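You operate a simulated robot arm through the tools that you are given. There is no shell and no other tool.

Carry out the task below with a simulated robot arm. There is one attempt and no reset: what you move stays moved.

Task
Take the brass ring from the wooden table and put it in the blue tub. Take the crate from the top deck of the trolley and put it on the top of the red cage. Put the red cup on the top of the granite plate. Put one of the drilled blocks from the right granite on the white job card there. Take the grooved cylinder on the right granite and put it away on the top of the grey bench. Fetch the silver plate from the right granite and set it on the paper pack there. Press the go key three times. Any order will do. Set down upright: red cup.

Only the result counts: the job must be done as asked and must still hold three seconds after the hand-in. Knocking over, shifting, dropping, spilling or breaking anything else fails it.

Robot
A 6-joint arm with a two-finger gripper on a trunk, on a base that moves. Base frame: it is fixed to the floor where the robot stands at the start and does not move with it; the origin is under the middle of the robot, x ahead of it, y to its left, z up. Units: mm, degrees, N and s.
It reaches about 1038 mm from its shoulder. Its first joint turns from -166.0 to 166.0 degrees. Places, roughly: blue tub (22x15x9 cm) [-2700, -1100, 800]; brass ring (4x4x3 cm) [-2400, -1600, 800]; crate (30x22x12 cm) [-2900, -3200, 900]; drilled block [2750, -3000, 750]; go key [3000, -4500, 1000]; grooved cylinder (3x3x3 cm) [2900, -2400, 700]; job card [2500, -2750, 750]; paper pack [3000, -2000, 750]; red cup [-1500, -5000, 750]; silver plate [3000, -2250, 750]; top of the granite plate (34x19 cm) [-200, -4920, 900]; top of the grey bench [-900, -4900, 800]; top of the red cage [-2900, -2400, 1300]. Payload 1.71 kg.
Tool frame: the origin (TCP) lies between the finger pads and is the grasp point; the fingertips stand 20 mm ahead of it; z points along the fingers, y is the line along which they close. The gripper opens to 96 mm; its body begins 113 mm behind the TCP.
Orientation is that of the tool frame in the base frame, as a unit quaternion [x, y, z, w]. With the fingers straight down and closing along the base's y, the tool's x points along the base's -x, its y along +y and its z along -z.

Tools
- The arm moves only by the tool nudge_tool. Its argument "steps" is a list of rows, each an object of numbers (a shift or turn left out is 0, a gripper value left out holds the last): "rx", "ry", "rz": the turn, a rotation vector about the tool's x, y, z in rad; "tx", "ty", "tz": the shift along the tool's x, y, z in mm; "jaw": the opening, from 0 (shut) to 1 (fully open). In form: [{"rx": .., "ry": .., "rz": .., "tx": .., "ty": .., "tz": .., "jaw": ..}, ...]. A call has 1 to 20 rows; each row is the pose to reach, as a shift and turn from the pose commanded when the call began, along the tool's axes at that moment. A row lasts 0.2 s, in which the tool goes at most 50 mm and 8.6 degrees; a call with a longer step from one row to the next is refused whole, and so is a gripper value outside its range. Where a pose cannot be reached the arm comes as near as it can. A force on the tool above 40 N (or 10 N above the force at the start of the call, whichever is more), or a blocked arm, ends the call early, and 0.2 s more pass. The fingers move at their own pace (about 45 mm/s each) and stop on an object; they squeeze with about 30 N. The grip force told is the motor's: it shows also when the fingers shut on nothing. Time passes only in rows, and 0.2 s behind the last, so rows that repeat a pose let the fingers close. It gives the time, the measured TCP pose, the force on the tool (base axes), the opening and the grip force at its end, in the units of the frame above (readings bear some noise), with the torque about the TCP (base axes, N m) and any sound that the robot's microphone picked up.
- Cameras (640 x 400 px; columns grow to the right, rows downward): "scene" is now at [76.4, 190.7, 1524.5]; the picture's right is [-0.31, -0.95, 0.00], its down [-0.63, 0.20, -0.75] and it looks along [0.71, -0.23, -0.66] (base axes); focal length 274 px, centre (320, 200). "wrist" rides on the gripper at [66, 14, -145] in the tool frame; the picture's right is [-0.21, 0.98, 0.00], its down [-0.88, -0.18, -0.45] and it looks along [-0.44, -0.09, 0.90] (tool axes); focal length 275 px, centre (320, 200). There is no depth. A picture from a camera that has moved, and an enlarged one, comes with that camera's place and axes in the base frame and with its lens.
- get_image(camera): a new picture of that camera. It takes no simulated time.
- lift_body(by): moves the trunk up (or, below 0, down) by that many mm; the arm and the scene camera ride with it, the base frame stays. It gives what a move gives, with no picture.
- steer(legs): drives the robot by 1 to 6 legs, each [ahead, turn to the left] in mm and degrees, along the robot's own axes; the way and the turn of a leg run together, so that a leg with both is an arc; at most 1500 mm and 180 degrees a leg. The arm and the cameras ride along, it lands a little off, and it stops where it bumps. It gives what a move gives.
- aim_head(pan, tilt): turns the head with the scene camera to pan (to the left, within 143 degrees either way) and tilt (down, from -29 to 69), counted from straight ahead of the robot. It gives what a move gives.
- close_up(camera, box): a new picture of the part [left, top, right, bottom] of that camera's present view, enlarged. It takes no simulated time.
- close_job(): hands the job in; it is judged then, once.

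Nothing tells you exact positions but the pictures and the camera data. Unless the task says otherwise, let go and move clear before handing in.

The tools are called as name(argument=value, ...) on one line, values as JSON. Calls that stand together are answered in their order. nudge_tool: Moves the arm, as the interface text tells. Its arguments: {"type":"object","properties":{"steps":{"type":"array"}},"required":["steps"]} The other tools are called the same way: lift_body (by) moves the trunk up or down; steer (legs) drives the base; aim_head (pan, tilt) turns the head that bears the scene camera; get_image (camera) takes a picture; close_up (camera, box) takes an enlarged picture of a part of a camera's view; close_job () hands the job in.

At the start:

```text
clock: 0.0
eef_pos: [611.1, -129.4, 970.1]
ee_rot: [0.001, 1.0, 0.001, -0.001]
force: [-0.2, 0.5, -0.3]
ft_torque: [0.01, -0.01, 0.06]
width: 96.0
grasp_force: 0.1
trunk travel left (down, up): [-125.0, 265.0]
robot x, y, heading: [5.1, 4.7, -0.2]
head pan, tilt (commanded): [-17.8, 40.4]
```

scene: 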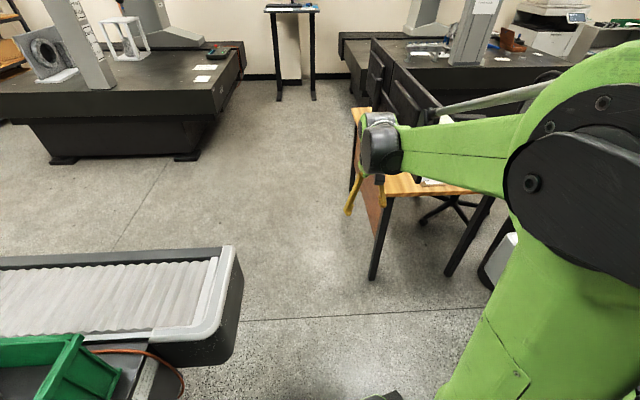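
wrist: 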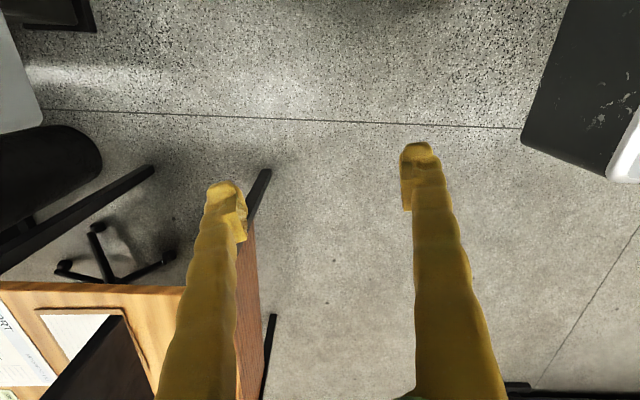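

I see a workshop: a granite table at upper left, a wooden desk ahead-right, and a conveyor at the lower left. I'll look around with the head first to map the room before I drive.

aim_head(pan=-50, tilt=20)

get_image(camera="scene")

aim_head(pan=-110, tilt=20)

get_image(camera="scene")

aim_head(pan=-143, tilt=20)

get_image(camera="scene")

aim_head(pan=143, tilt=20)

get_image(camera="scene")

aim_head(pan=0, tilt=10)

get_image(camera="scene")

```text
clock: 1.0
eef_pos: [596.4, -126.7, 978.1]
ee_rot: [0.001, 1.0, 0.0, 0.006]
force: [-1.2, 0.6, -0.3]
ft_torque: [-0.01, 0.06, -0.02]
width: 96.0
grasp_force: 0.1
trunk travel left (down, up): [-125.0, 265.0]
robot x, y, heading: [-1.9, 6.0, -0.0]
head pan, tilt (commanded): [-50.0, 20.0]
```

```text
taken
camera scene: at [56.4, 145.3, 1556.8], right [-0.77, -0.64, 0.01], down [-0.23, 0.26, -0.94], along [0.6, -0.72, -0.35], focal length 274 px, centre (320, 200)
```

scene: 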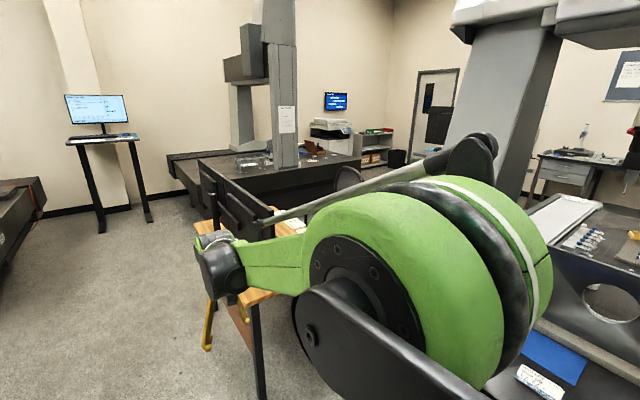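

```text
clock: 2.3
eef_pos: [596.5, -127.5, 979.7]
ee_rot: [0.001, 1.0, 0.0, 0.007]
force: [-0.8, 0.4, 0.2]
ft_torque: [0.0, 0.0, 0.01]
width: 96.1
grasp_force: 0.2
trunk travel left (down, up): [-125.0, 265.0]
robot x, y, heading: [1.3, 8.3, 0.1]
head pan, tilt (commanded): [-110.0, 20.0]
```

```text
taken
camera scene: at [-35.6, 129.0, 1558.3], right [-0.94, 0.34, 0.01], down [0.1, 0.32, -0.94], along [-0.33, -0.88, -0.34], focal length 274 px, centre (320, 200)
```

scene: 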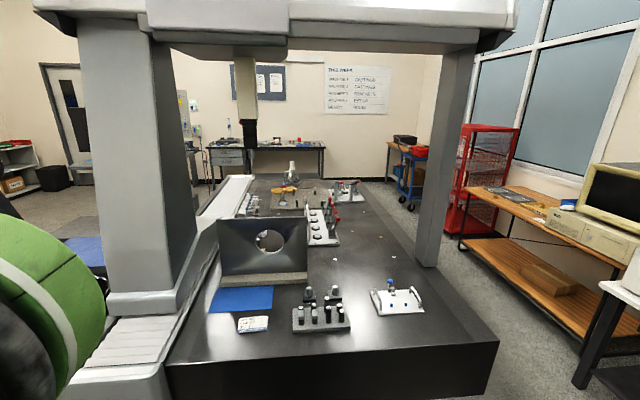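

```text
clock: 3.2
eef_pos: [596.6, -127.1, 978.1]
ee_rot: [0.001, 1.0, 0.0, 0.007]
force: [0.6, 0.2, -0.5]
ft_torque: [0.0, 0.03, -0.03]
width: 96.0
grasp_force: 0.1
trunk travel left (down, up): [-125.0, 265.0]
robot x, y, heading: [1.4, 3.0, 0.1]
head pan, tilt (commanded): [-143.0, 20.0]
```

```text
taken
camera scene: at [-78.1, 160.5, 1559.0], right [-0.6, 0.8, 0.01], down [0.26, 0.21, -0.94], along [-0.76, -0.57, -0.33], focal length 274 px, centre (320, 200)
```

scene: 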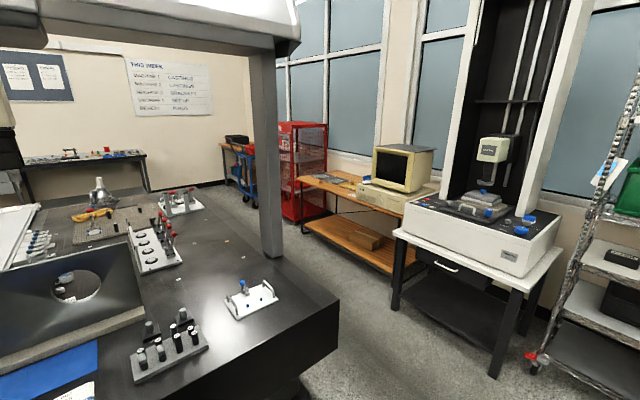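

```text
clock: 7.2
eef_pos: [596.4, -127.6, 979.1]
ee_rot: [0.001, 1.0, 0.0, 0.007]
force: [0.5, 0.0, -0.7]
ft_torque: [0.02, 0.02, -0.02]
width: 96.1
grasp_force: 0.0
trunk travel left (down, up): [-125.0, 265.0]
robot x, y, heading: [3.7, 6.1, 0.2]
head pan, tilt (commanded): [143.0, 20.0]
```

```text
taken
camera scene: at [-78.1, 272.6, 1559.0], right [0.6, 0.8, -0.01], down [0.26, -0.21, -0.94], along [-0.76, 0.57, -0.33], focal length 274 px, centre (320, 200)
```

scene: 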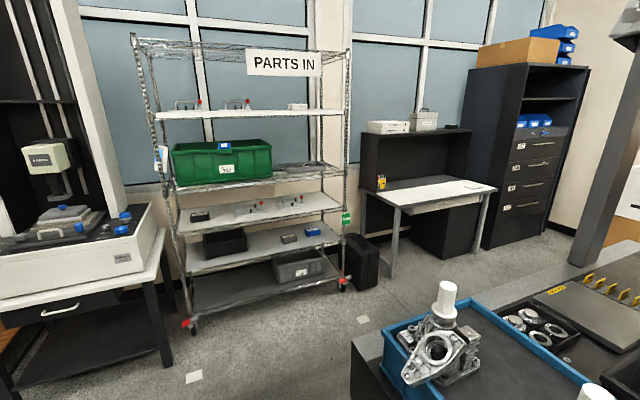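

```text
clock: 9.4
eef_pos: [597.0, -127.8, 977.6]
ee_rot: [0.001, 1.0, 0.0, 0.006]
force: [0.9, 0.5, 0.2]
ft_torque: [0.02, -0.03, -0.04]
width: 96.3
grasp_force: 0.1
trunk travel left (down, up): [-125.0, 265.0]
robot x, y, heading: [-0.8, 10.7, 0.2]
head pan, tilt (commanded): [0.0, 10.0]
```

```text
taken
camera scene: at [89.4, 216.6, 1572.6], right [0.0, -1.0, 0.0], down [-0.19, 0.0, -0.98], along [0.98, 0.0, -0.19], focal length 274 px, centre (320, 200)
```

scene: 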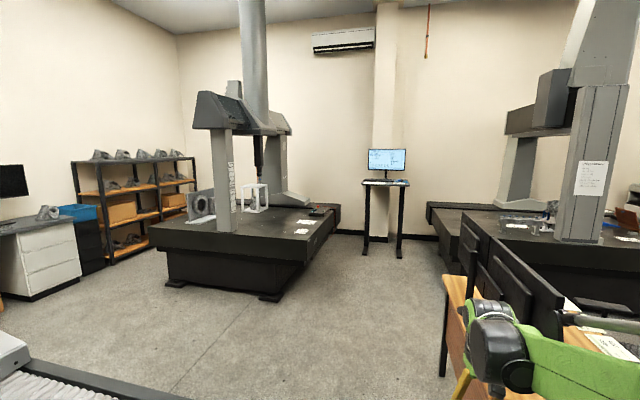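

The room is a loop around a central measuring machine; the wooden table and red cage are behind-right, the right granite is ahead-right. I'll look down near the base to judge free floor and the base's own size.

aim_head(pan=-90, tilt=60)

get_image(camera="scene")

aim_head(pan=-143, tilt=60)

get_image(camera="scene")

aim_head(pan=143, tilt=60)

get_image(camera="scene")

aim_head(pan=75, tilt=55)

get_image(camera="scene")

aim_head(pan=0, tilt=60)

get_image(camera="scene")

get_image(camera="wrist")

```text
clock: 11.1
eef_pos: [596.5, -127.4, 978.8]
ee_rot: [0.002, 1.0, 0.001, 0.007]
force: [-0.4, -0.2, 0.4]
ft_torque: [-0.03, 0.0, 0.0]
width: 95.7
grasp_force: 0.1
trunk travel left (down, up): [-125.0, 265.0]
robot x, y, heading: [5.3, 2.2, 0.1]
head pan, tilt (commanded): [-90.0, 60.0]
```

```text
taken
camera scene: at [-4.7, 149.9, 1499.7], right [-1.0, 0.0, 0.02], down [-0.01, 0.87, -0.5], along [-0.01, -0.5, -0.87], focal length 274 px, centre (320, 200)
```

scene: 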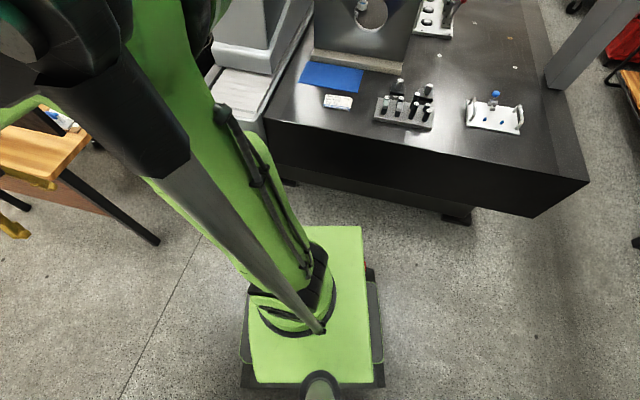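

```text
clock: 12.3
eef_pos: [596.2, -127.3, 980.6]
ee_rot: [0.001, 1.0, 0.0, 0.007]
force: [0.9, -0.4, -0.1]
ft_torque: [-0.01, -0.02, -0.03]
width: 96.2
grasp_force: 0.0
trunk travel left (down, up): [-125.0, 265.0]
robot x, y, heading: [-1.1, 6.2, -0.2]
head pan, tilt (commanded): [-143.0, 60.0]
```

```text
taken
camera scene: at [-57.9, 176.4, 1500.5], right [-0.6, 0.8, 0.01], down [0.68, 0.52, -0.51], along [-0.41, -0.3, -0.86], focal length 274 px, centre (320, 200)
```

scene: 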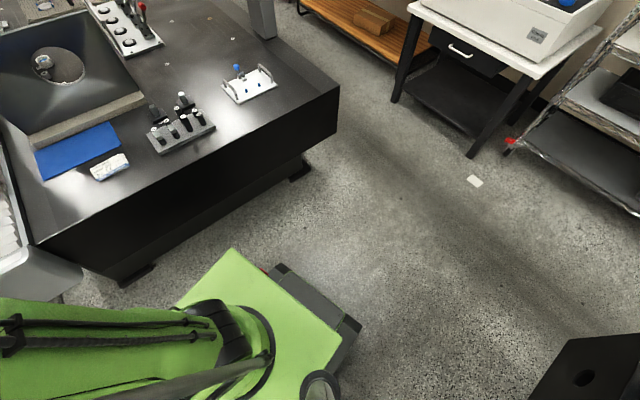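

```text
clock: 16.2
eef_pos: [596.9, -127.9, 979.5]
ee_rot: [0.0, 1.0, 0.001, 0.007]
force: [0.4, -0.4, -0.7]
ft_torque: [-0.04, 0.01, 0.0]
width: 95.9
grasp_force: 0.1
trunk travel left (down, up): [-125.0, 265.0]
robot x, y, heading: [-0.1, 5.3, -0.1]
head pan, tilt (commanded): [143.0, 60.0]
```

```text
taken
camera scene: at [-57.9, 256.7, 1500.5], right [0.6, 0.8, -0.01], down [0.68, -0.52, -0.51], along [-0.41, 0.3, -0.86], focal length 274 px, centre (320, 200)
```

scene: 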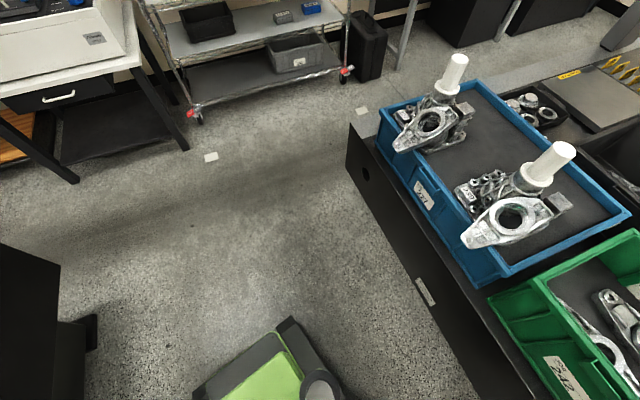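

```text
clock: 17.6
eef_pos: [596.8, -126.7, 979.6]
ee_rot: [0.001, 1.0, 0.001, 0.007]
force: [0.3, -0.9, -0.3]
ft_torque: [0.01, 0.02, 0.0]
width: 96.1
grasp_force: 0.0
trunk travel left (down, up): [-125.0, 265.0]
robot x, y, heading: [2.0, 7.3, -0.1]
head pan, tilt (commanded): [75.0, 55.0]
```

```text
taken
camera scene: at [14.0, 286.2, 1505.4], right [0.97, -0.26, -0.02], down [-0.22, -0.79, -0.57], along [0.14, 0.55, -0.82], focal length 274 px, centre (320, 200)
```

scene: 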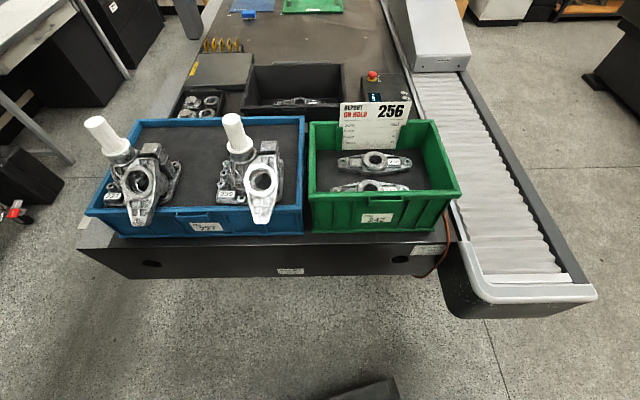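

```text
clock: 19.1
eef_pos: [596.7, -126.8, 978.9]
ee_rot: [0.001, 1.0, 0.0, 0.007]
force: [-0.4, -0.2, -0.3]
ft_torque: [0.01, -0.02, 0.02]
width: 96.1
grasp_force: 0.1
trunk travel left (down, up): [-125.0, 265.0]
robot x, y, heading: [2.1, 8.1, -0.2]
head pan, tilt (commanded): [0.0, 60.0]
```

```text
taken
camera scene: at [62.0, 216.6, 1498.6], right [0.0, -1.0, 0.0], down [-0.87, 0.0, -0.49], along [0.49, 0.0, -0.87], focal length 274 px, centre (320, 200)
```

scene: 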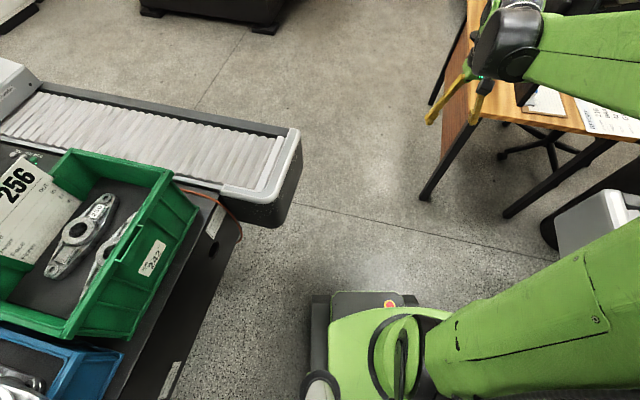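

```text
taken
camera wrist: at [528.9, -112.8, 1123.6], right [0.21, 0.98, 0.0], down [0.87, -0.19, 0.46], along [0.45, -0.09, -0.89], focal length 275 px, centre (320, 200)
```

wrist: 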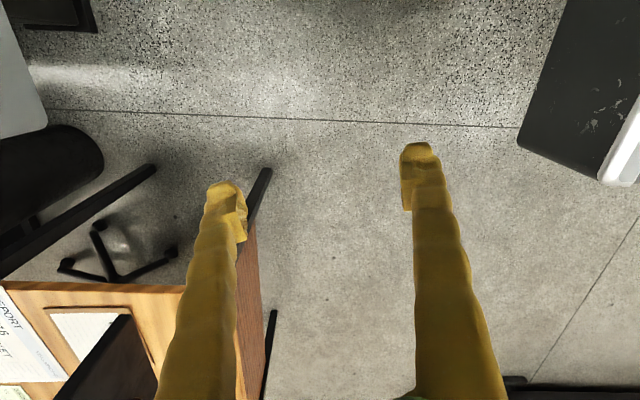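

The room's furniture is skewed about -15° from my frame. The aisle between the central granite and the window-side tables is about 700–900 mm wide, and my base is roughly 560 x 520. I'll turn -25° and back up toward the open area behind, then look again.

steer(legs=[[0, -25], [-1150, 0]])

aim_head(pan=-100, tilt=25)

get_image(camera="scene")

aim_head(pan=-60, tilt=50)

get_image(camera="scene")

```text
clock: 28.9
eef_pos: [-556.7, 116.7, 977.9]
ee_rot: [0.211, 0.977, -0.002, 0.006]
force: [0.4, 0.0, 0.0]
ft_torque: [0.0, 0.01, 0.01]
width: 95.9
grasp_force: 0.0
trunk travel left (down, up): [-125.0, 265.0]
robot x, y, heading: [-1044.6, 481.9, -24.2]
head pan, tilt (commanded): [0.0, 60.0]
```

```text
clock: 30.6
eef_pos: [-568.7, 122.1, 986.3]
ee_rot: [0.211, 0.977, -0.003, 0.014]
force: [-0.4, -0.8, 0.4]
ft_torque: [-0.01, -0.03, 0.01]
width: 96.1
grasp_force: 0.1
trunk travel left (down, up): [-125.0, 265.0]
robot x, y, heading: [-1045.4, 484.3, -24.1]
head pan, tilt (commanded): [-100.0, 25.0]
```

```text
taken
camera scene: at [-1014.0, 601.4, 1549.9], right [-0.83, 0.56, 0.02], down [0.23, 0.36, -0.91], along [-0.52, -0.75, -0.42], focal length 274 px, centre (320, 200)
```

scene: 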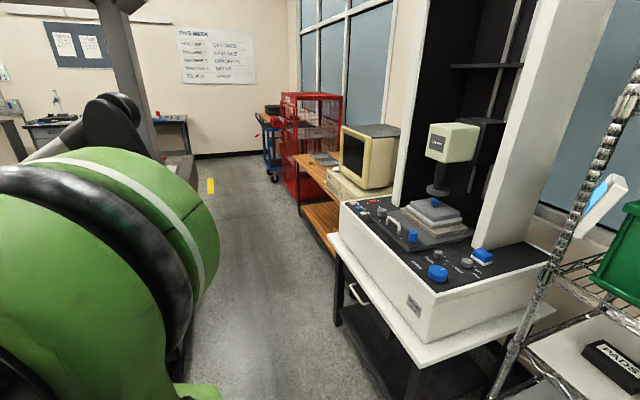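

```text
clock: 31.7
eef_pos: [-569.5, 123.3, 986.4]
ee_rot: [0.211, 0.977, -0.003, 0.013]
force: [0.3, -1.6, 0.3]
ft_torque: [0.03, 0.0, 0.01]
width: 96.1
grasp_force: 0.1
trunk travel left (down, up): [-125.0, 265.0]
robot x, y, heading: [-1044.6, 484.6, -24.4]
head pan, tilt (commanded): [-60.0, 50.0]
```

```text
taken
camera scene: at [-955.0, 601.1, 1511.7], right [-1.0, -0.1, 0.01], down [-0.08, 0.77, -0.64], along [0.05, -0.64, -0.77], focal length 274 px, centre (320, 200)
```

scene: 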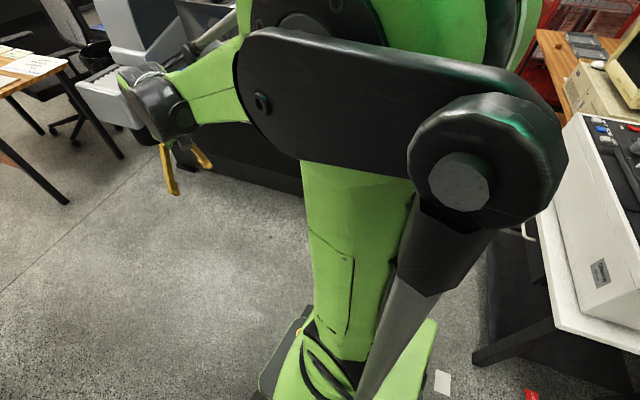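

I'm at the head of the aisle; the wooden table, red cage and blue trolley are lined up beyond the white table. I'll turn to face down the aisle and look closer.

steer(legs=[[0, -80.5]])

aim_head(pan=-20, tilt=25)

get_image(camera="scene")

close_up(camera="scene", box=[280, 60, 480, 185])

aim_head(pan=0, tilt=50)

get_image(camera="scene")

```text
clock: 37.4
eef_pos: [-1319.1, -46.2, 987.2]
ee_rot: [0.792, 0.611, -0.011, 0.008]
force: [0.0, 0.0, 0.8]
ft_torque: [-0.01, 0.0, 0.0]
width: 96.0
grasp_force: 0.0
trunk travel left (down, up): [-125.0, 265.0]
robot x, y, heading: [-1044.7, 484.2, -104.4]
head pan, tilt (commanded): [-60.0, 50.0]
```

```text
clock: 38.5
eef_pos: [-1315.5, -32.4, 994.2]
ee_rot: [0.792, 0.611, -0.017, 0.012]
force: [-0.2, 0.4, -1.0]
ft_torque: [0.01, 0.01, 0.0]
width: 96.1
grasp_force: 0.0
trunk travel left (down, up): [-125.0, 265.0]
robot x, y, heading: [-1042.8, 485.1, -104.6]
head pan, tilt (commanded): [-20.0, 25.0]
```

```text
taken
camera scene: at [-888.3, 359.2, 1548.3], right [-0.82, 0.57, 0.01], down [0.24, 0.36, -0.9], along [-0.51, -0.74, -0.44], focal length 274 px, centre (320, 200)
```

scene: 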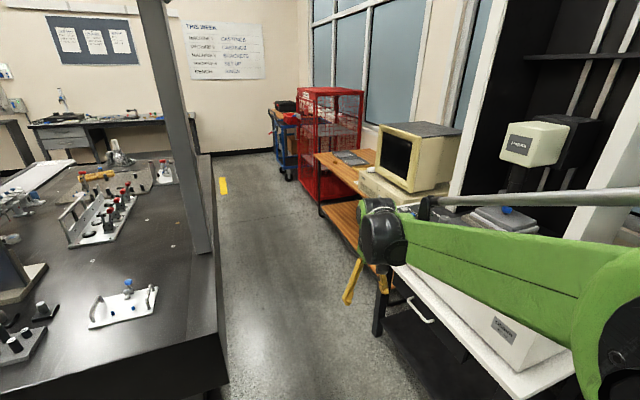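

```text
3.20 times, centred on (380, 122) of scene
camera zoom: at [-888.3, 359.2, 1548.3], right [-0.82, 0.57, 0.01], down [0.24, 0.36, -0.9], along [-0.51, -0.74, -0.44], focal length 878 px, centre (128, 448)
```

zoom: 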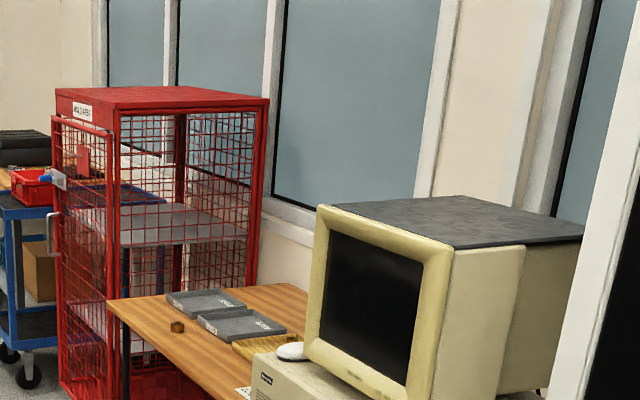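

```text
clock: 39.4
eef_pos: [-1314.5, -31.8, 995.1]
ee_rot: [0.792, 0.61, -0.016, 0.013]
force: [0.3, 0.0, -0.2]
ft_torque: [-0.01, 0.01, 0.03]
width: 95.9
grasp_force: 0.1
trunk travel left (down, up): [-125.0, 265.0]
robot x, y, heading: [-1045.1, 481.4, -104.5]
head pan, tilt (commanded): [0.0, 50.0]
```

```text
taken
camera scene: at [-855.1, 361.4, 1511.1], right [-0.97, 0.25, 0.0], down [0.2, 0.75, -0.63], along [-0.16, -0.61, -0.78], focal length 274 px, centre (320, 200)
```

scene: 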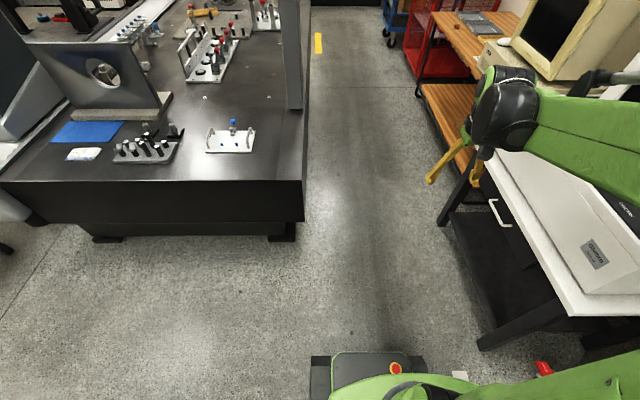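

The aisle is clear, roughly 800 mm wide between the granite slab edge (u≈-841 in room axes) and the white table. The brass ring, two grey trays and the computer are on the wooden table. I'll angle right a little and drive down the aisle in two stages.

steer(legs=[[0, -9], [1200, 0]])

get_image(camera="scene")

aim_head(pan=-40, tilt=35)

get_image(camera="scene")

```text
clock: 48.5
eef_pos: [-1870.1, -1087.1, 994.5]
ee_rot: [0.836, 0.549, -0.018, 0.011]
force: [0.2, 0.0, 0.3]
ft_torque: [0.01, -0.04, 0.0]
width: 96.0
grasp_force: 0.1
trunk travel left (down, up): [-125.0, 265.0]
robot x, y, heading: [-1522.2, -620.3, -113.2]
head pan, tilt (commanded): [0.0, 50.0]
```

```text
taken
camera scene: at [-1355.6, -767.4, 1511.0], right [-0.92, 0.4, 0.0], down [0.31, 0.71, -0.63], along [-0.25, -0.58, -0.78], focal length 274 px, centre (320, 200)
```

scene: 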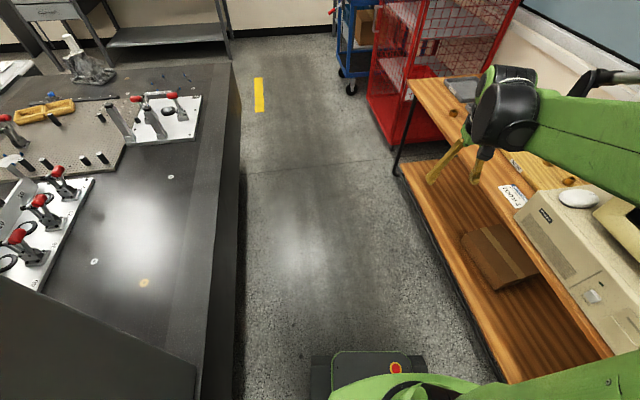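

```text
clock: 49.6
eef_pos: [-1863.5, -1073.5, 1003.3]
ee_rot: [0.836, 0.548, -0.025, 0.016]
force: [0.4, -0.4, 1.1]
ft_torque: [-0.03, -0.03, 0.0]
width: 95.8
grasp_force: 0.0
trunk travel left (down, up): [-125.0, 265.0]
robot x, y, heading: [-1524.0, -618.9, -113.4]
head pan, tilt (commanded): [-40.0, 35.0]
```

```text
taken
camera scene: at [-1403.5, -735.8, 1532.9], right [-0.45, 0.89, 0.01], down [0.52, 0.27, -0.81], along [-0.73, -0.36, -0.58], focal length 274 px, centre (320, 200)
```

scene: 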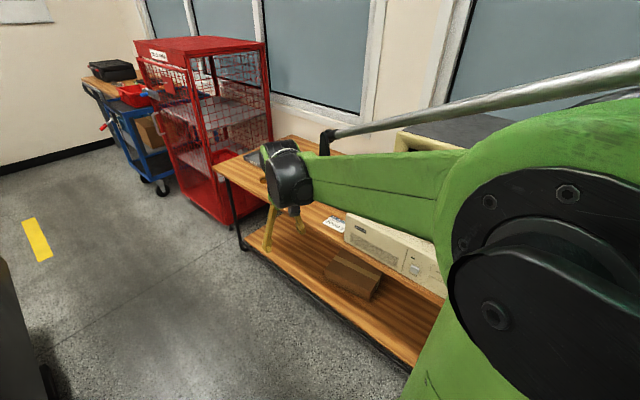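

The wooden table's front edge runs at about u=-1825 (room axes), and I'm at u=-1312. I'll slide a bit closer while advancing, finishing parallel to the table abreast of the ring.

steer(legs=[[0, -3], [680, 0], [280, 11.3]])

aim_head(pan=-75, tilt=35)

get_image(camera="scene")

aim_head(pan=-115, tilt=40)

get_image(camera="scene")

get_image(camera="wrist")

```text
clock: 57.1
eef_pos: [-2195.2, -1987.7, 1002.8]
ee_rot: [0.794, 0.608, -0.022, 0.017]
force: [1.0, 0.1, -0.6]
ft_torque: [0.0, 0.03, 0.0]
width: 96.2
grasp_force: 0.1
trunk travel left (down, up): [-125.0, 265.0]
robot x, y, heading: [-1923.0, -1486.3, -105.2]
head pan, tilt (commanded): [-40.0, 35.0]
```

```text
clock: 58.1
eef_pos: [-2191.0, -1972.3, 1010.8]
ee_rot: [0.794, 0.607, -0.029, 0.022]
force: [0.1, 0.9, -0.3]
ft_torque: [-0.12, 0.02, 0.03]
width: 96.1
grasp_force: 0.1
trunk travel left (down, up): [-125.0, 265.0]
robot x, y, heading: [-1924.1, -1488.7, -105.1]
head pan, tilt (commanded): [-75.0, 35.0]
```

```text
taken
camera scene: at [-1804.4, -1535.0, 1533.6], right [0.0, 1.0, 0.01], down [0.58, 0.01, -0.82], along [-0.82, 0.01, -0.58], focal length 274 px, centre (320, 200)
```

scene: 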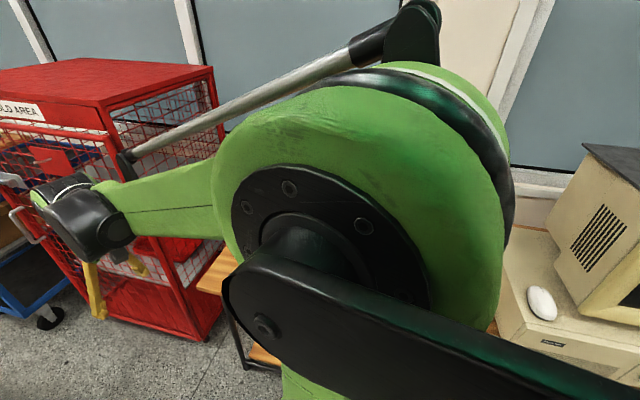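

```text
clock: 59.2
eef_pos: [-2192.0, -1972.9, 1010.3]
ee_rot: [0.794, 0.607, -0.029, 0.023]
force: [0.0, 0.1, -0.3]
ft_torque: [-0.02, -0.01, 0.0]
width: 95.9
grasp_force: 0.1
trunk travel left (down, up): [-125.0, 265.0]
robot x, y, heading: [-1921.8, -1486.3, -105.0]
head pan, tilt (commanded): [-115.0, 40.0]
```

```text
taken
camera scene: at [-1781.8, -1481.7, 1527.0], right [0.64, 0.77, 0.01], down [0.5, -0.4, -0.77], along [-0.58, 0.5, -0.64], focal length 274 px, centre (320, 200)
```

scene: 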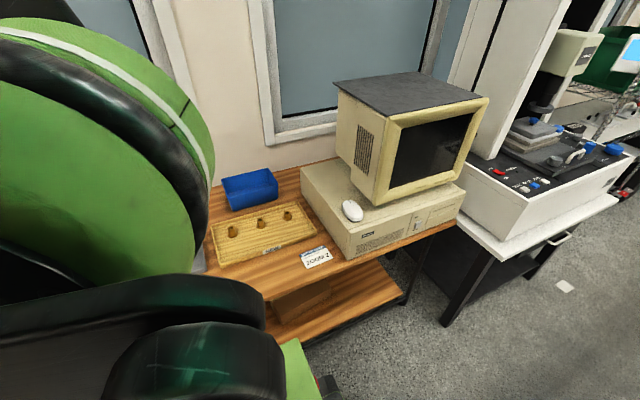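

```text
taken
camera wrist: at [-2158.6, -1903.0, 1150.8], right [0.89, -0.45, 0.01], down [-0.4, -0.77, 0.51], along [-0.22, -0.46, -0.86], focal length 275 px, centre (320, 200)
```

wrist: 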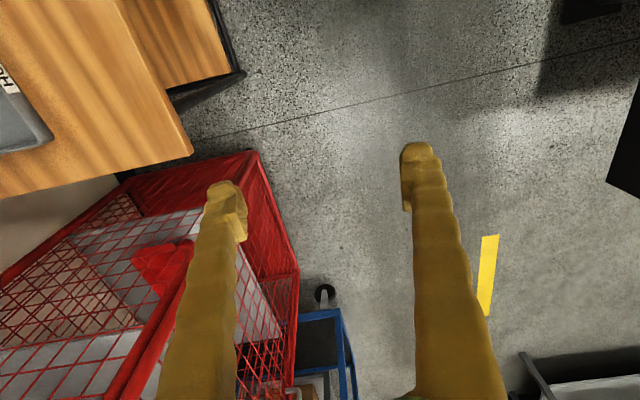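

I'm parked beside the wooden table: the blue tub sits at the back near (-2710,-1095), a drilled wooden board in front of it, and the ring should be further toward the red cage. I'll swing the arm round to the right, high, so the wrist camera sees the table.

nudge_tool(steps=[{"tz": -30}, {"tx": 24, "ty": -39, "tz": -60}, {"tx": 48, "ty": -78, "tz": -60}, {"tx": 72, "ty": -117, "tz": -60}, {"tx": 96, "ty": -156, "tz": -60}, {"tx": 120, "ty": -195, "tz": -60}, {"tx": 144, "ty": -234, "tz": -60}, {"tx": 168, "ty": -273, "tz": -60}, {"tx": 192, "ty": -312, "tz": -60}, {"tx": 216, "ty": -351, "tz": -60}, {"tx": 240, "ty": -390, "tz": -60}])

get_image(camera="wrist")

get_image(camera="scene")

```text
refused: row 2 steps farther than a row can; nothing moved
```

```text
taken
camera wrist: at [-2158.6, -1903.0, 1150.8], right [0.89, -0.45, 0.01], down [-0.4, -0.77, 0.51], along [-0.22, -0.46, -0.86], focal length 275 px, centre (320, 200)
```

wrist: 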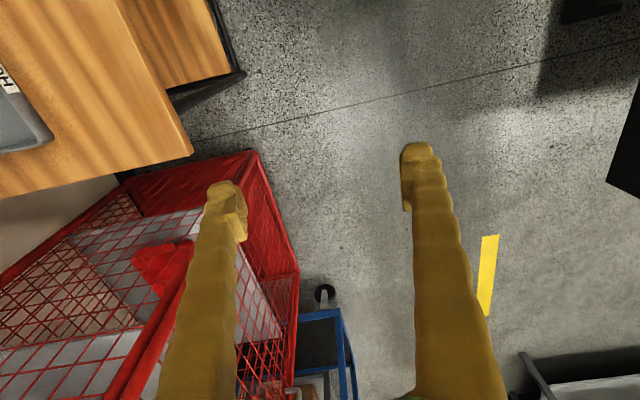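

```text
taken
camera scene: at [-1781.8, -1481.7, 1527.0], right [0.64, 0.77, 0.01], down [0.5, -0.4, -0.77], along [-0.58, 0.5, -0.64], focal length 274 px, centre (320, 200)
```

scene: 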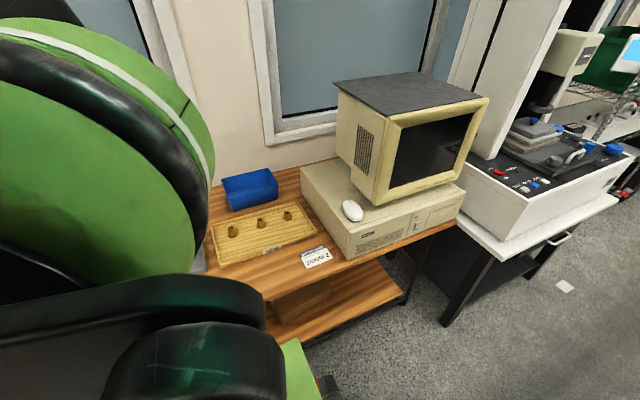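

The row was slightly over the 50 mm limit, so nothing moved. I'll resend with smaller steps.

nudge_tool(steps=[{"tz": -30}, {"tz": -60}, {"tx": 24, "ty": -39, "tz": -60}, {"tx": 48, "ty": -78, "tz": -60}, {"tx": 72, "ty": -117, "tz": -60}, {"tx": 96, "ty": -156, "tz": -60}, {"tx": 120, "ty": -195, "tz": -60}, {"tx": 144, "ty": -234, "tz": -60}, {"tx": 168, "ty": -273, "tz": -60}, {"tx": 192, "ty": -312, "tz": -60}, {"tx": 216, "ty": -351, "tz": -60}, {"tx": 240, "ty": -390, "tz": -60}])

get_image(camera="wrist")

get_image(camera="scene")

```text
clock: 61.8
eef_pos: [-2506.1, -1635.8, 1053.1]
ee_rot: [0.794, 0.607, -0.029, 0.021]
force: [-0.1, -0.1, -0.4]
ft_torque: [0.03, 0.02, -0.01]
width: 96.1
grasp_force: 0.1
trunk travel left (down, up): [-125.0, 265.0]
robot x, y, heading: [-1919.7, -1493.3, -104.8]
head pan, tilt (commanded): [-115.0, 40.0]
```

```text
taken
camera wrist: at [-2472.2, -1565.8, 1194.4], right [0.89, -0.45, 0.01], down [-0.4, -0.77, 0.51], along [-0.22, -0.46, -0.86], focal length 275 px, centre (320, 200)
```

wrist: 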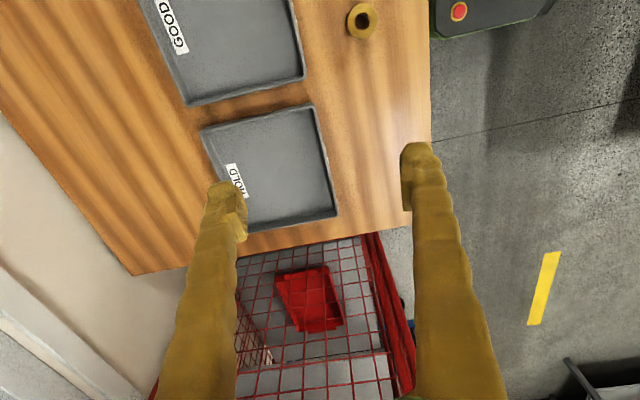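

```text
taken
camera scene: at [-1781.2, -1481.9, 1526.9], right [0.64, 0.77, 0.01], down [0.5, -0.4, -0.77], along [-0.58, 0.5, -0.64], focal length 274 px, centre (320, 200)
```

scene: 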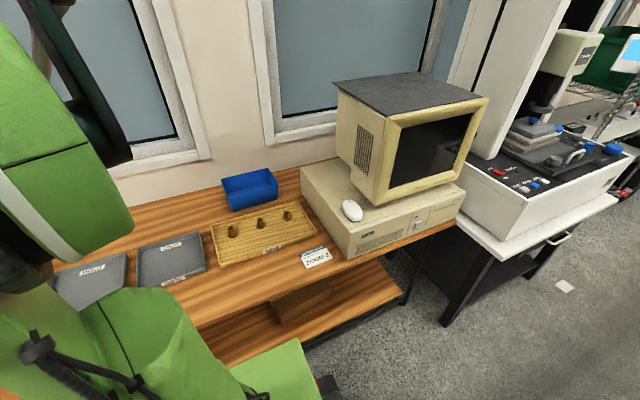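

The brass ring is clearly visible beside the grey GOOD tray, at about (-2409,-1574). I'll level the tool, move over it and come down partway for a better fix.

nudge_tool(steps=[{"tx": 19, "ty": 15, "tz": 29, "ry": 0.015}, {"tx": 38, "ty": 31, "tz": 58, "ry": 0.03}, {"tx": 58, "ty": 46, "tz": 88, "ry": 0.045}, {"tx": 77, "ty": 62, "tz": 117, "ry": 0.06}, {"tx": 96.3, "ty": 77.4, "tz": 146.4, "ry": 0.073}])

get_image(camera="wrist")

get_image(camera="scene")

```text
clock: 63.0
eef_pos: [-2404.3, -1575.6, 901.7]
ee_rot: [0.794, 0.608, 0.0, -0.001]
force: [0.2, 0.7, 0.6]
ft_torque: [-0.01, 0.0, 0.02]
width: 96.2
grasp_force: 0.1
trunk travel left (down, up): [-125.0, 265.0]
robot x, y, heading: [-1919.6, -1487.3, -105.2]
head pan, tilt (commanded): [-115.0, 40.0]
```

```text
taken
camera wrist: at [-2375.1, -1513.9, 1047.3], right [0.89, -0.45, 0.0], down [-0.41, -0.8, 0.44], along [-0.2, -0.4, -0.9], focal length 275 px, centre (320, 200)
```

wrist: 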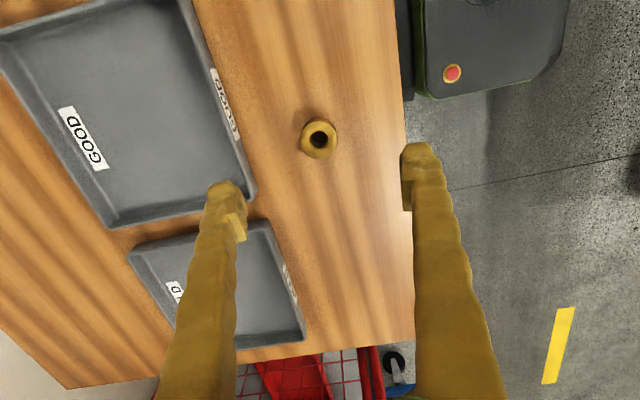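

```text
taken
camera scene: at [-1781.8, -1481.6, 1526.9], right [0.64, 0.77, 0.01], down [0.5, -0.4, -0.77], along [-0.58, 0.5, -0.64], focal length 274 px, centre (320, 200)
```

scene: 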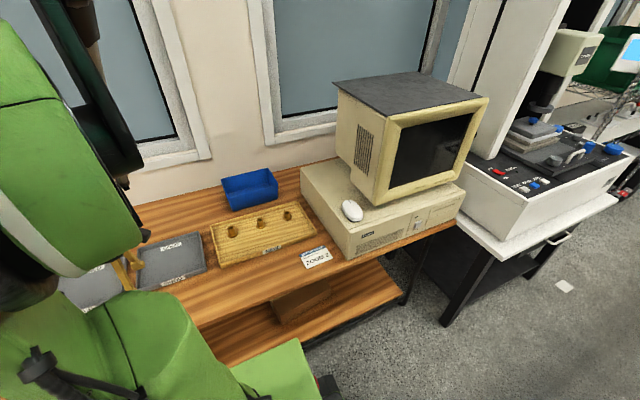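

The ring triangulates to about (-2407,-1576) with its middle near z=755. I'll centre and descend to just above it for one more check.

nudge_tool(steps=[{"tx": -1, "ty": -3, "tz": 40}, {"tx": -1, "ty": -3, "tz": 80}, {"tx": -1, "ty": -3, "tz": 108}])

get_image(camera="wrist")

```text
clock: 63.8
eef_pos: [-2410.6, -1573.9, 793.0]
ee_rot: [0.794, 0.608, 0.001, -0.002]
force: [-0.4, 1.0, -0.4]
ft_torque: [0.01, 0.0, 0.01]
width: 96.1
grasp_force: 0.0
trunk travel left (down, up): [-125.0, 265.0]
robot x, y, heading: [-1921.8, -1486.8, -104.9]
head pan, tilt (commanded): [-115.0, 40.0]
```

```text
taken
camera wrist: at [-2380.1, -1514.4, 939.6], right [0.89, -0.45, 0.0], down [-0.41, -0.8, 0.44], along [-0.2, -0.4, -0.9], focal length 275 px, centre (320, 200)
```

wrist: 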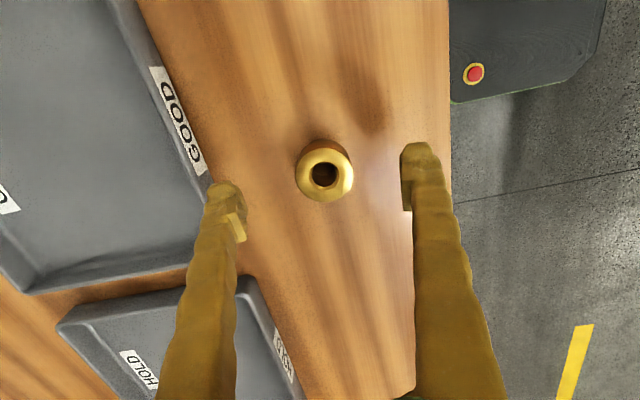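

The ring is centred between the fingers with its top near z=765. I'll descend and grip.

nudge_tool(steps=[{"tx": -3, "ty": 3, "tz": 14}, {"tx": -3, "ty": 3, "tz": 27}, {"tx": -3, "ty": 3, "tz": 27, "jaw": 0.2}, {"tx": -3, "ty": 3, "tz": 27, "jaw": 0}, {"tx": -3, "ty": 3, "tz": 27, "jaw": 0}, {"tx": -3, "ty": 3, "tz": 27, "jaw": 0}, {"tx": -3, "ty": 3, "tz": 27, "jaw": 0}, {"tx": -3, "ty": 3, "tz": 27, "jaw": 0}])

get_image(camera="wrist")

```text
clock: 65.6
eef_pos: [-2407.7, -1578.2, 766.0]
ee_rot: [0.794, 0.608, 0.0, -0.001]
force: [0.9, -0.4, 0.5]
ft_torque: [0.03, -0.01, -0.04]
width: 38.3
grasp_force: 30.0
trunk travel left (down, up): [-125.0, 265.0]
robot x, y, heading: [-1924.2, -1490.5, -105.3]
head pan, tilt (commanded): [-115.0, 40.0]
```

```text
taken
camera wrist: at [-2378.3, -1518.3, 911.8], right [0.89, -0.45, 0.0], down [-0.41, -0.8, 0.44], along [-0.2, -0.4, -0.9], focal length 275 px, centre (320, 200)
```

wrist: 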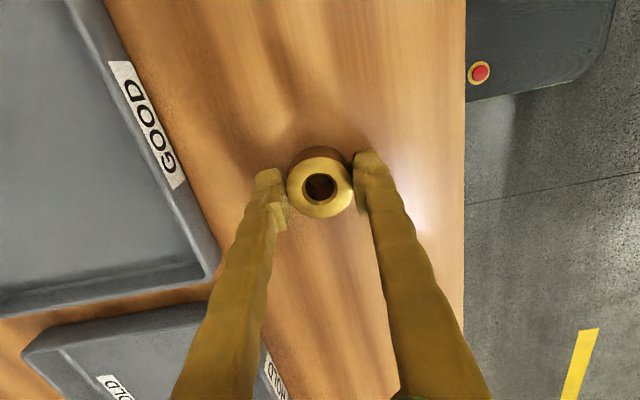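

Grip confirmed at 38 mm. I'll lift the ring and carry it high over to the blue tub.

nudge_tool(steps=[{"tz": -45}, {"tz": -90}, {"tz": -135}, {"tz": -180}, {"tz": -225}, {"tx": 30, "ty": -33, "tz": -240}, {"tx": 60, "ty": -65, "tz": -240}, {"tx": 90, "ty": -97, "tz": -240}, {"tx": 120, "ty": -129, "tz": -240}, {"tx": 150, "ty": -161, "tz": -240}, {"tx": 180, "ty": -193, "tz": -240}, {"tx": 210, "ty": -226, "tz": -240}, {"tx": 240, "ty": -258, "tz": -240}, {"tx": 270, "ty": -290, "tz": -240}, {"tx": 300, "ty": -322, "tz": -240}, {"tx": 330, "ty": -355, "tz": -240}, {"tx": 360, "ty": -387, "tz": -240}])

get_image(camera="wrist")

get_image(camera="scene")

```text
clock: 69.2
eef_pos: [-2690.0, -1123.1, 1002.9]
ee_rot: [0.794, 0.608, -0.001, 0.001]
force: [0.9, -1.3, -1.8]
ft_torque: [0.01, 0.04, 0.0]
width: 38.1
grasp_force: 30.6
trunk travel left (down, up): [-125.0, 265.0]
robot x, y, heading: [-1921.3, -1489.5, -105.2]
head pan, tilt (commanded): [-115.0, 40.0]
```

```text
taken
camera wrist: at [-2660.2, -1062.0, 1149.6], right [0.89, -0.45, 0.0], down [-0.41, -0.8, 0.45], along [-0.2, -0.4, -0.89], focal length 275 px, centre (320, 200)
```

wrist: 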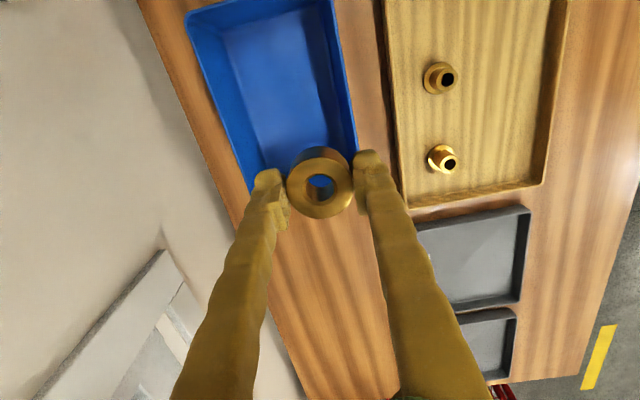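

```text
taken
camera scene: at [-1778.7, -1470.6, 1526.5], right [0.64, 0.77, 0.01], down [0.49, -0.41, -0.77], along [-0.59, 0.5, -0.64], focal length 274 px, centre (320, 200)
```

scene: 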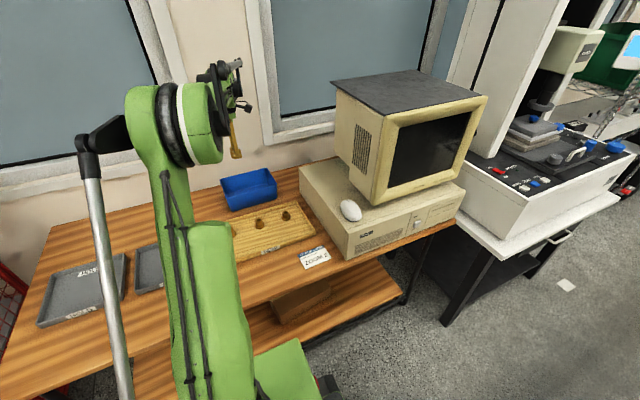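

The tub is right below, centred near (-2715,-1080). I'll centre over it, lower the ring almost to the tub floor and open only a little.

nudge_tool(steps=[{"tx": 18, "ty": -18, "tz": 0}, {"tx": 35, "ty": -35, "tz": 10}, {"tx": 35, "ty": -35, "tz": 55}, {"tx": 35, "ty": -35, "tz": 100}, {"tx": 35, "ty": -35, "tz": 140}])

get_image(camera="wrist")

close_up(camera="scene", box=[160, 40, 360, 260])

```text
clock: 70.4
eef_pos: [-2712.1, -1084.5, 863.9]
ee_rot: [0.793, 0.609, 0.0, 0.0]
force: [0.4, -0.7, -1.5]
ft_torque: [0.02, 0.03, 0.02]
width: 38.2
grasp_force: 30.4
trunk travel left (down, up): [-125.0, 265.0]
robot x, y, heading: [-1922.8, -1488.7, -105.1]
head pan, tilt (commanded): [-115.0, 40.0]
```

```text
taken
camera wrist: at [-2681.4, -1024.4, 1010.6], right [0.89, -0.45, 0.0], down [-0.41, -0.8, 0.45], along [-0.2, -0.4, -0.9], focal length 275 px, centre (320, 200)
```

wrist: 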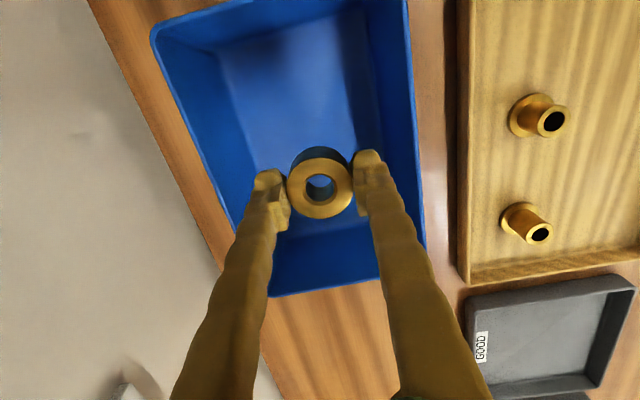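

```text
1.82 times, centred on (260, 150) of scene
camera zoom: at [-1770.1, -1438.1, 1525.0], right [0.64, 0.77, -0.01], down [0.49, -0.42, -0.76], along [-0.59, 0.48, -0.65], focal length 499 px, centre (429, 291)
```

zoom: 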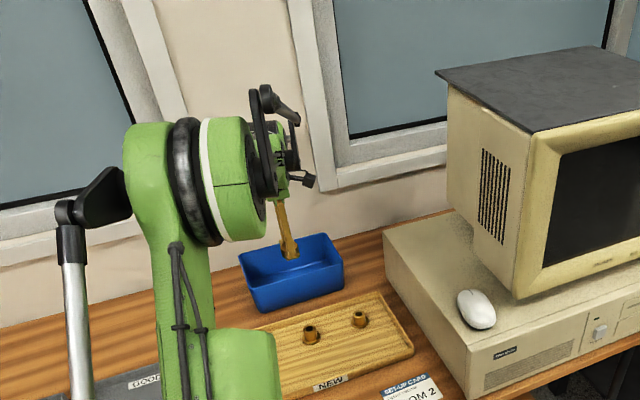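

The ring is centred over the tub interior. Lowering the last 80 mm and releasing gently.

nudge_tool(steps=[{"tz": 40}, {"tz": 70}, {"tz": 84}])

get_image(camera="wrist")

```text
clock: 71.2
eef_pos: [-2715.2, -1083.0, 781.4]
ee_rot: [0.794, 0.608, 0.001, 0.0]
force: [0.7, -0.7, -1.0]
ft_torque: [0.01, 0.01, 0.03]
width: 38.1
grasp_force: 30.7
trunk travel left (down, up): [-125.0, 265.0]
robot x, y, heading: [-1923.0, -1489.6, -104.7]
head pan, tilt (commanded): [-115.0, 40.0]
```

```text
taken
camera wrist: at [-2683.8, -1022.8, 926.7], right [0.89, -0.45, 0.0], down [-0.41, -0.8, 0.45], along [-0.2, -0.4, -0.9], focal length 275 px, centre (320, 200)
```

wrist: 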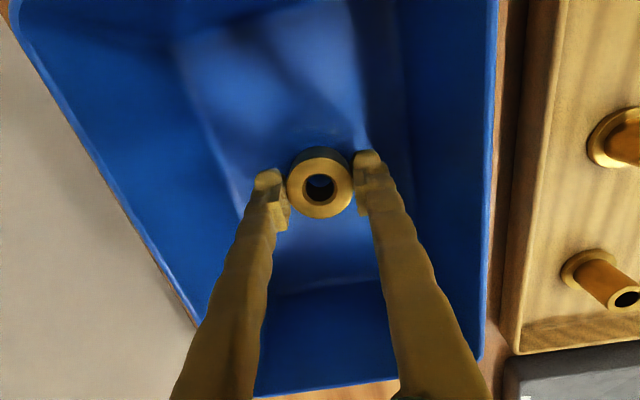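

nudge_tool(steps=[{"tz": 5}, {"tz": 9}, {"tz": 9, "jaw": 0.5}, {"tz": 9, "jaw": 0.58}, {"tz": 9, "jaw": 0.58}, {"tz": 9, "jaw": 0.58}, {"tz": -30, "jaw": 0.58}, {"tz": -75, "jaw": 0.58}, {"tz": -120, "jaw": 0.58}, {"tz": -165, "jaw": 0.58}, {"tz": -210, "jaw": 0.58}])

get_image(camera="wrist")

get_image(camera="scene")

```text
clock: 73.6
eef_pos: [-2712.4, -1083.1, 991.7]
ee_rot: [0.794, 0.608, 0.0, 0.0]
force: [0.1, 0.9, -0.2]
ft_torque: [0.0, -0.02, -0.03]
width: 55.6
grasp_force: 0.0
trunk travel left (down, up): [-125.0, 265.0]
robot x, y, heading: [-1922.7, -1491.0, -105.2]
head pan, tilt (commanded): [-115.0, 40.0]
```

```text
taken
camera wrist: at [-2681.6, -1022.9, 1137.6], right [0.89, -0.45, 0.0], down [-0.41, -0.8, 0.45], along [-0.2, -0.4, -0.9], focal length 275 px, centre (320, 200)
```

wrist: 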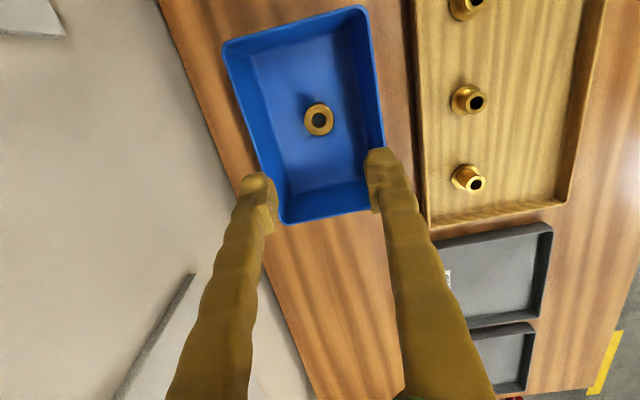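

```text
taken
camera scene: at [-1770.0, -1435.6, 1525.0], right [0.64, 0.77, -0.01], down [0.49, -0.43, -0.76], along [-0.59, 0.48, -0.65], focal length 274 px, centre (320, 200)
```

scene: 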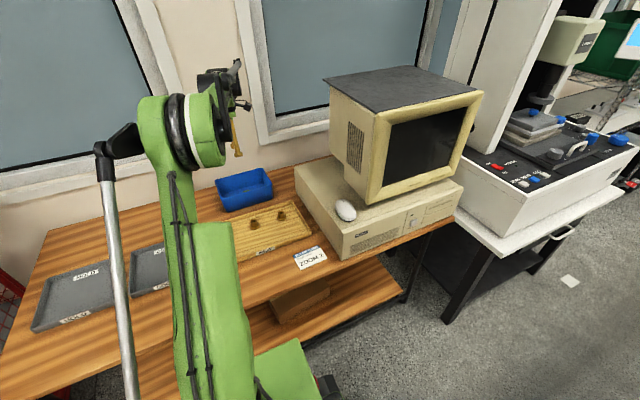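

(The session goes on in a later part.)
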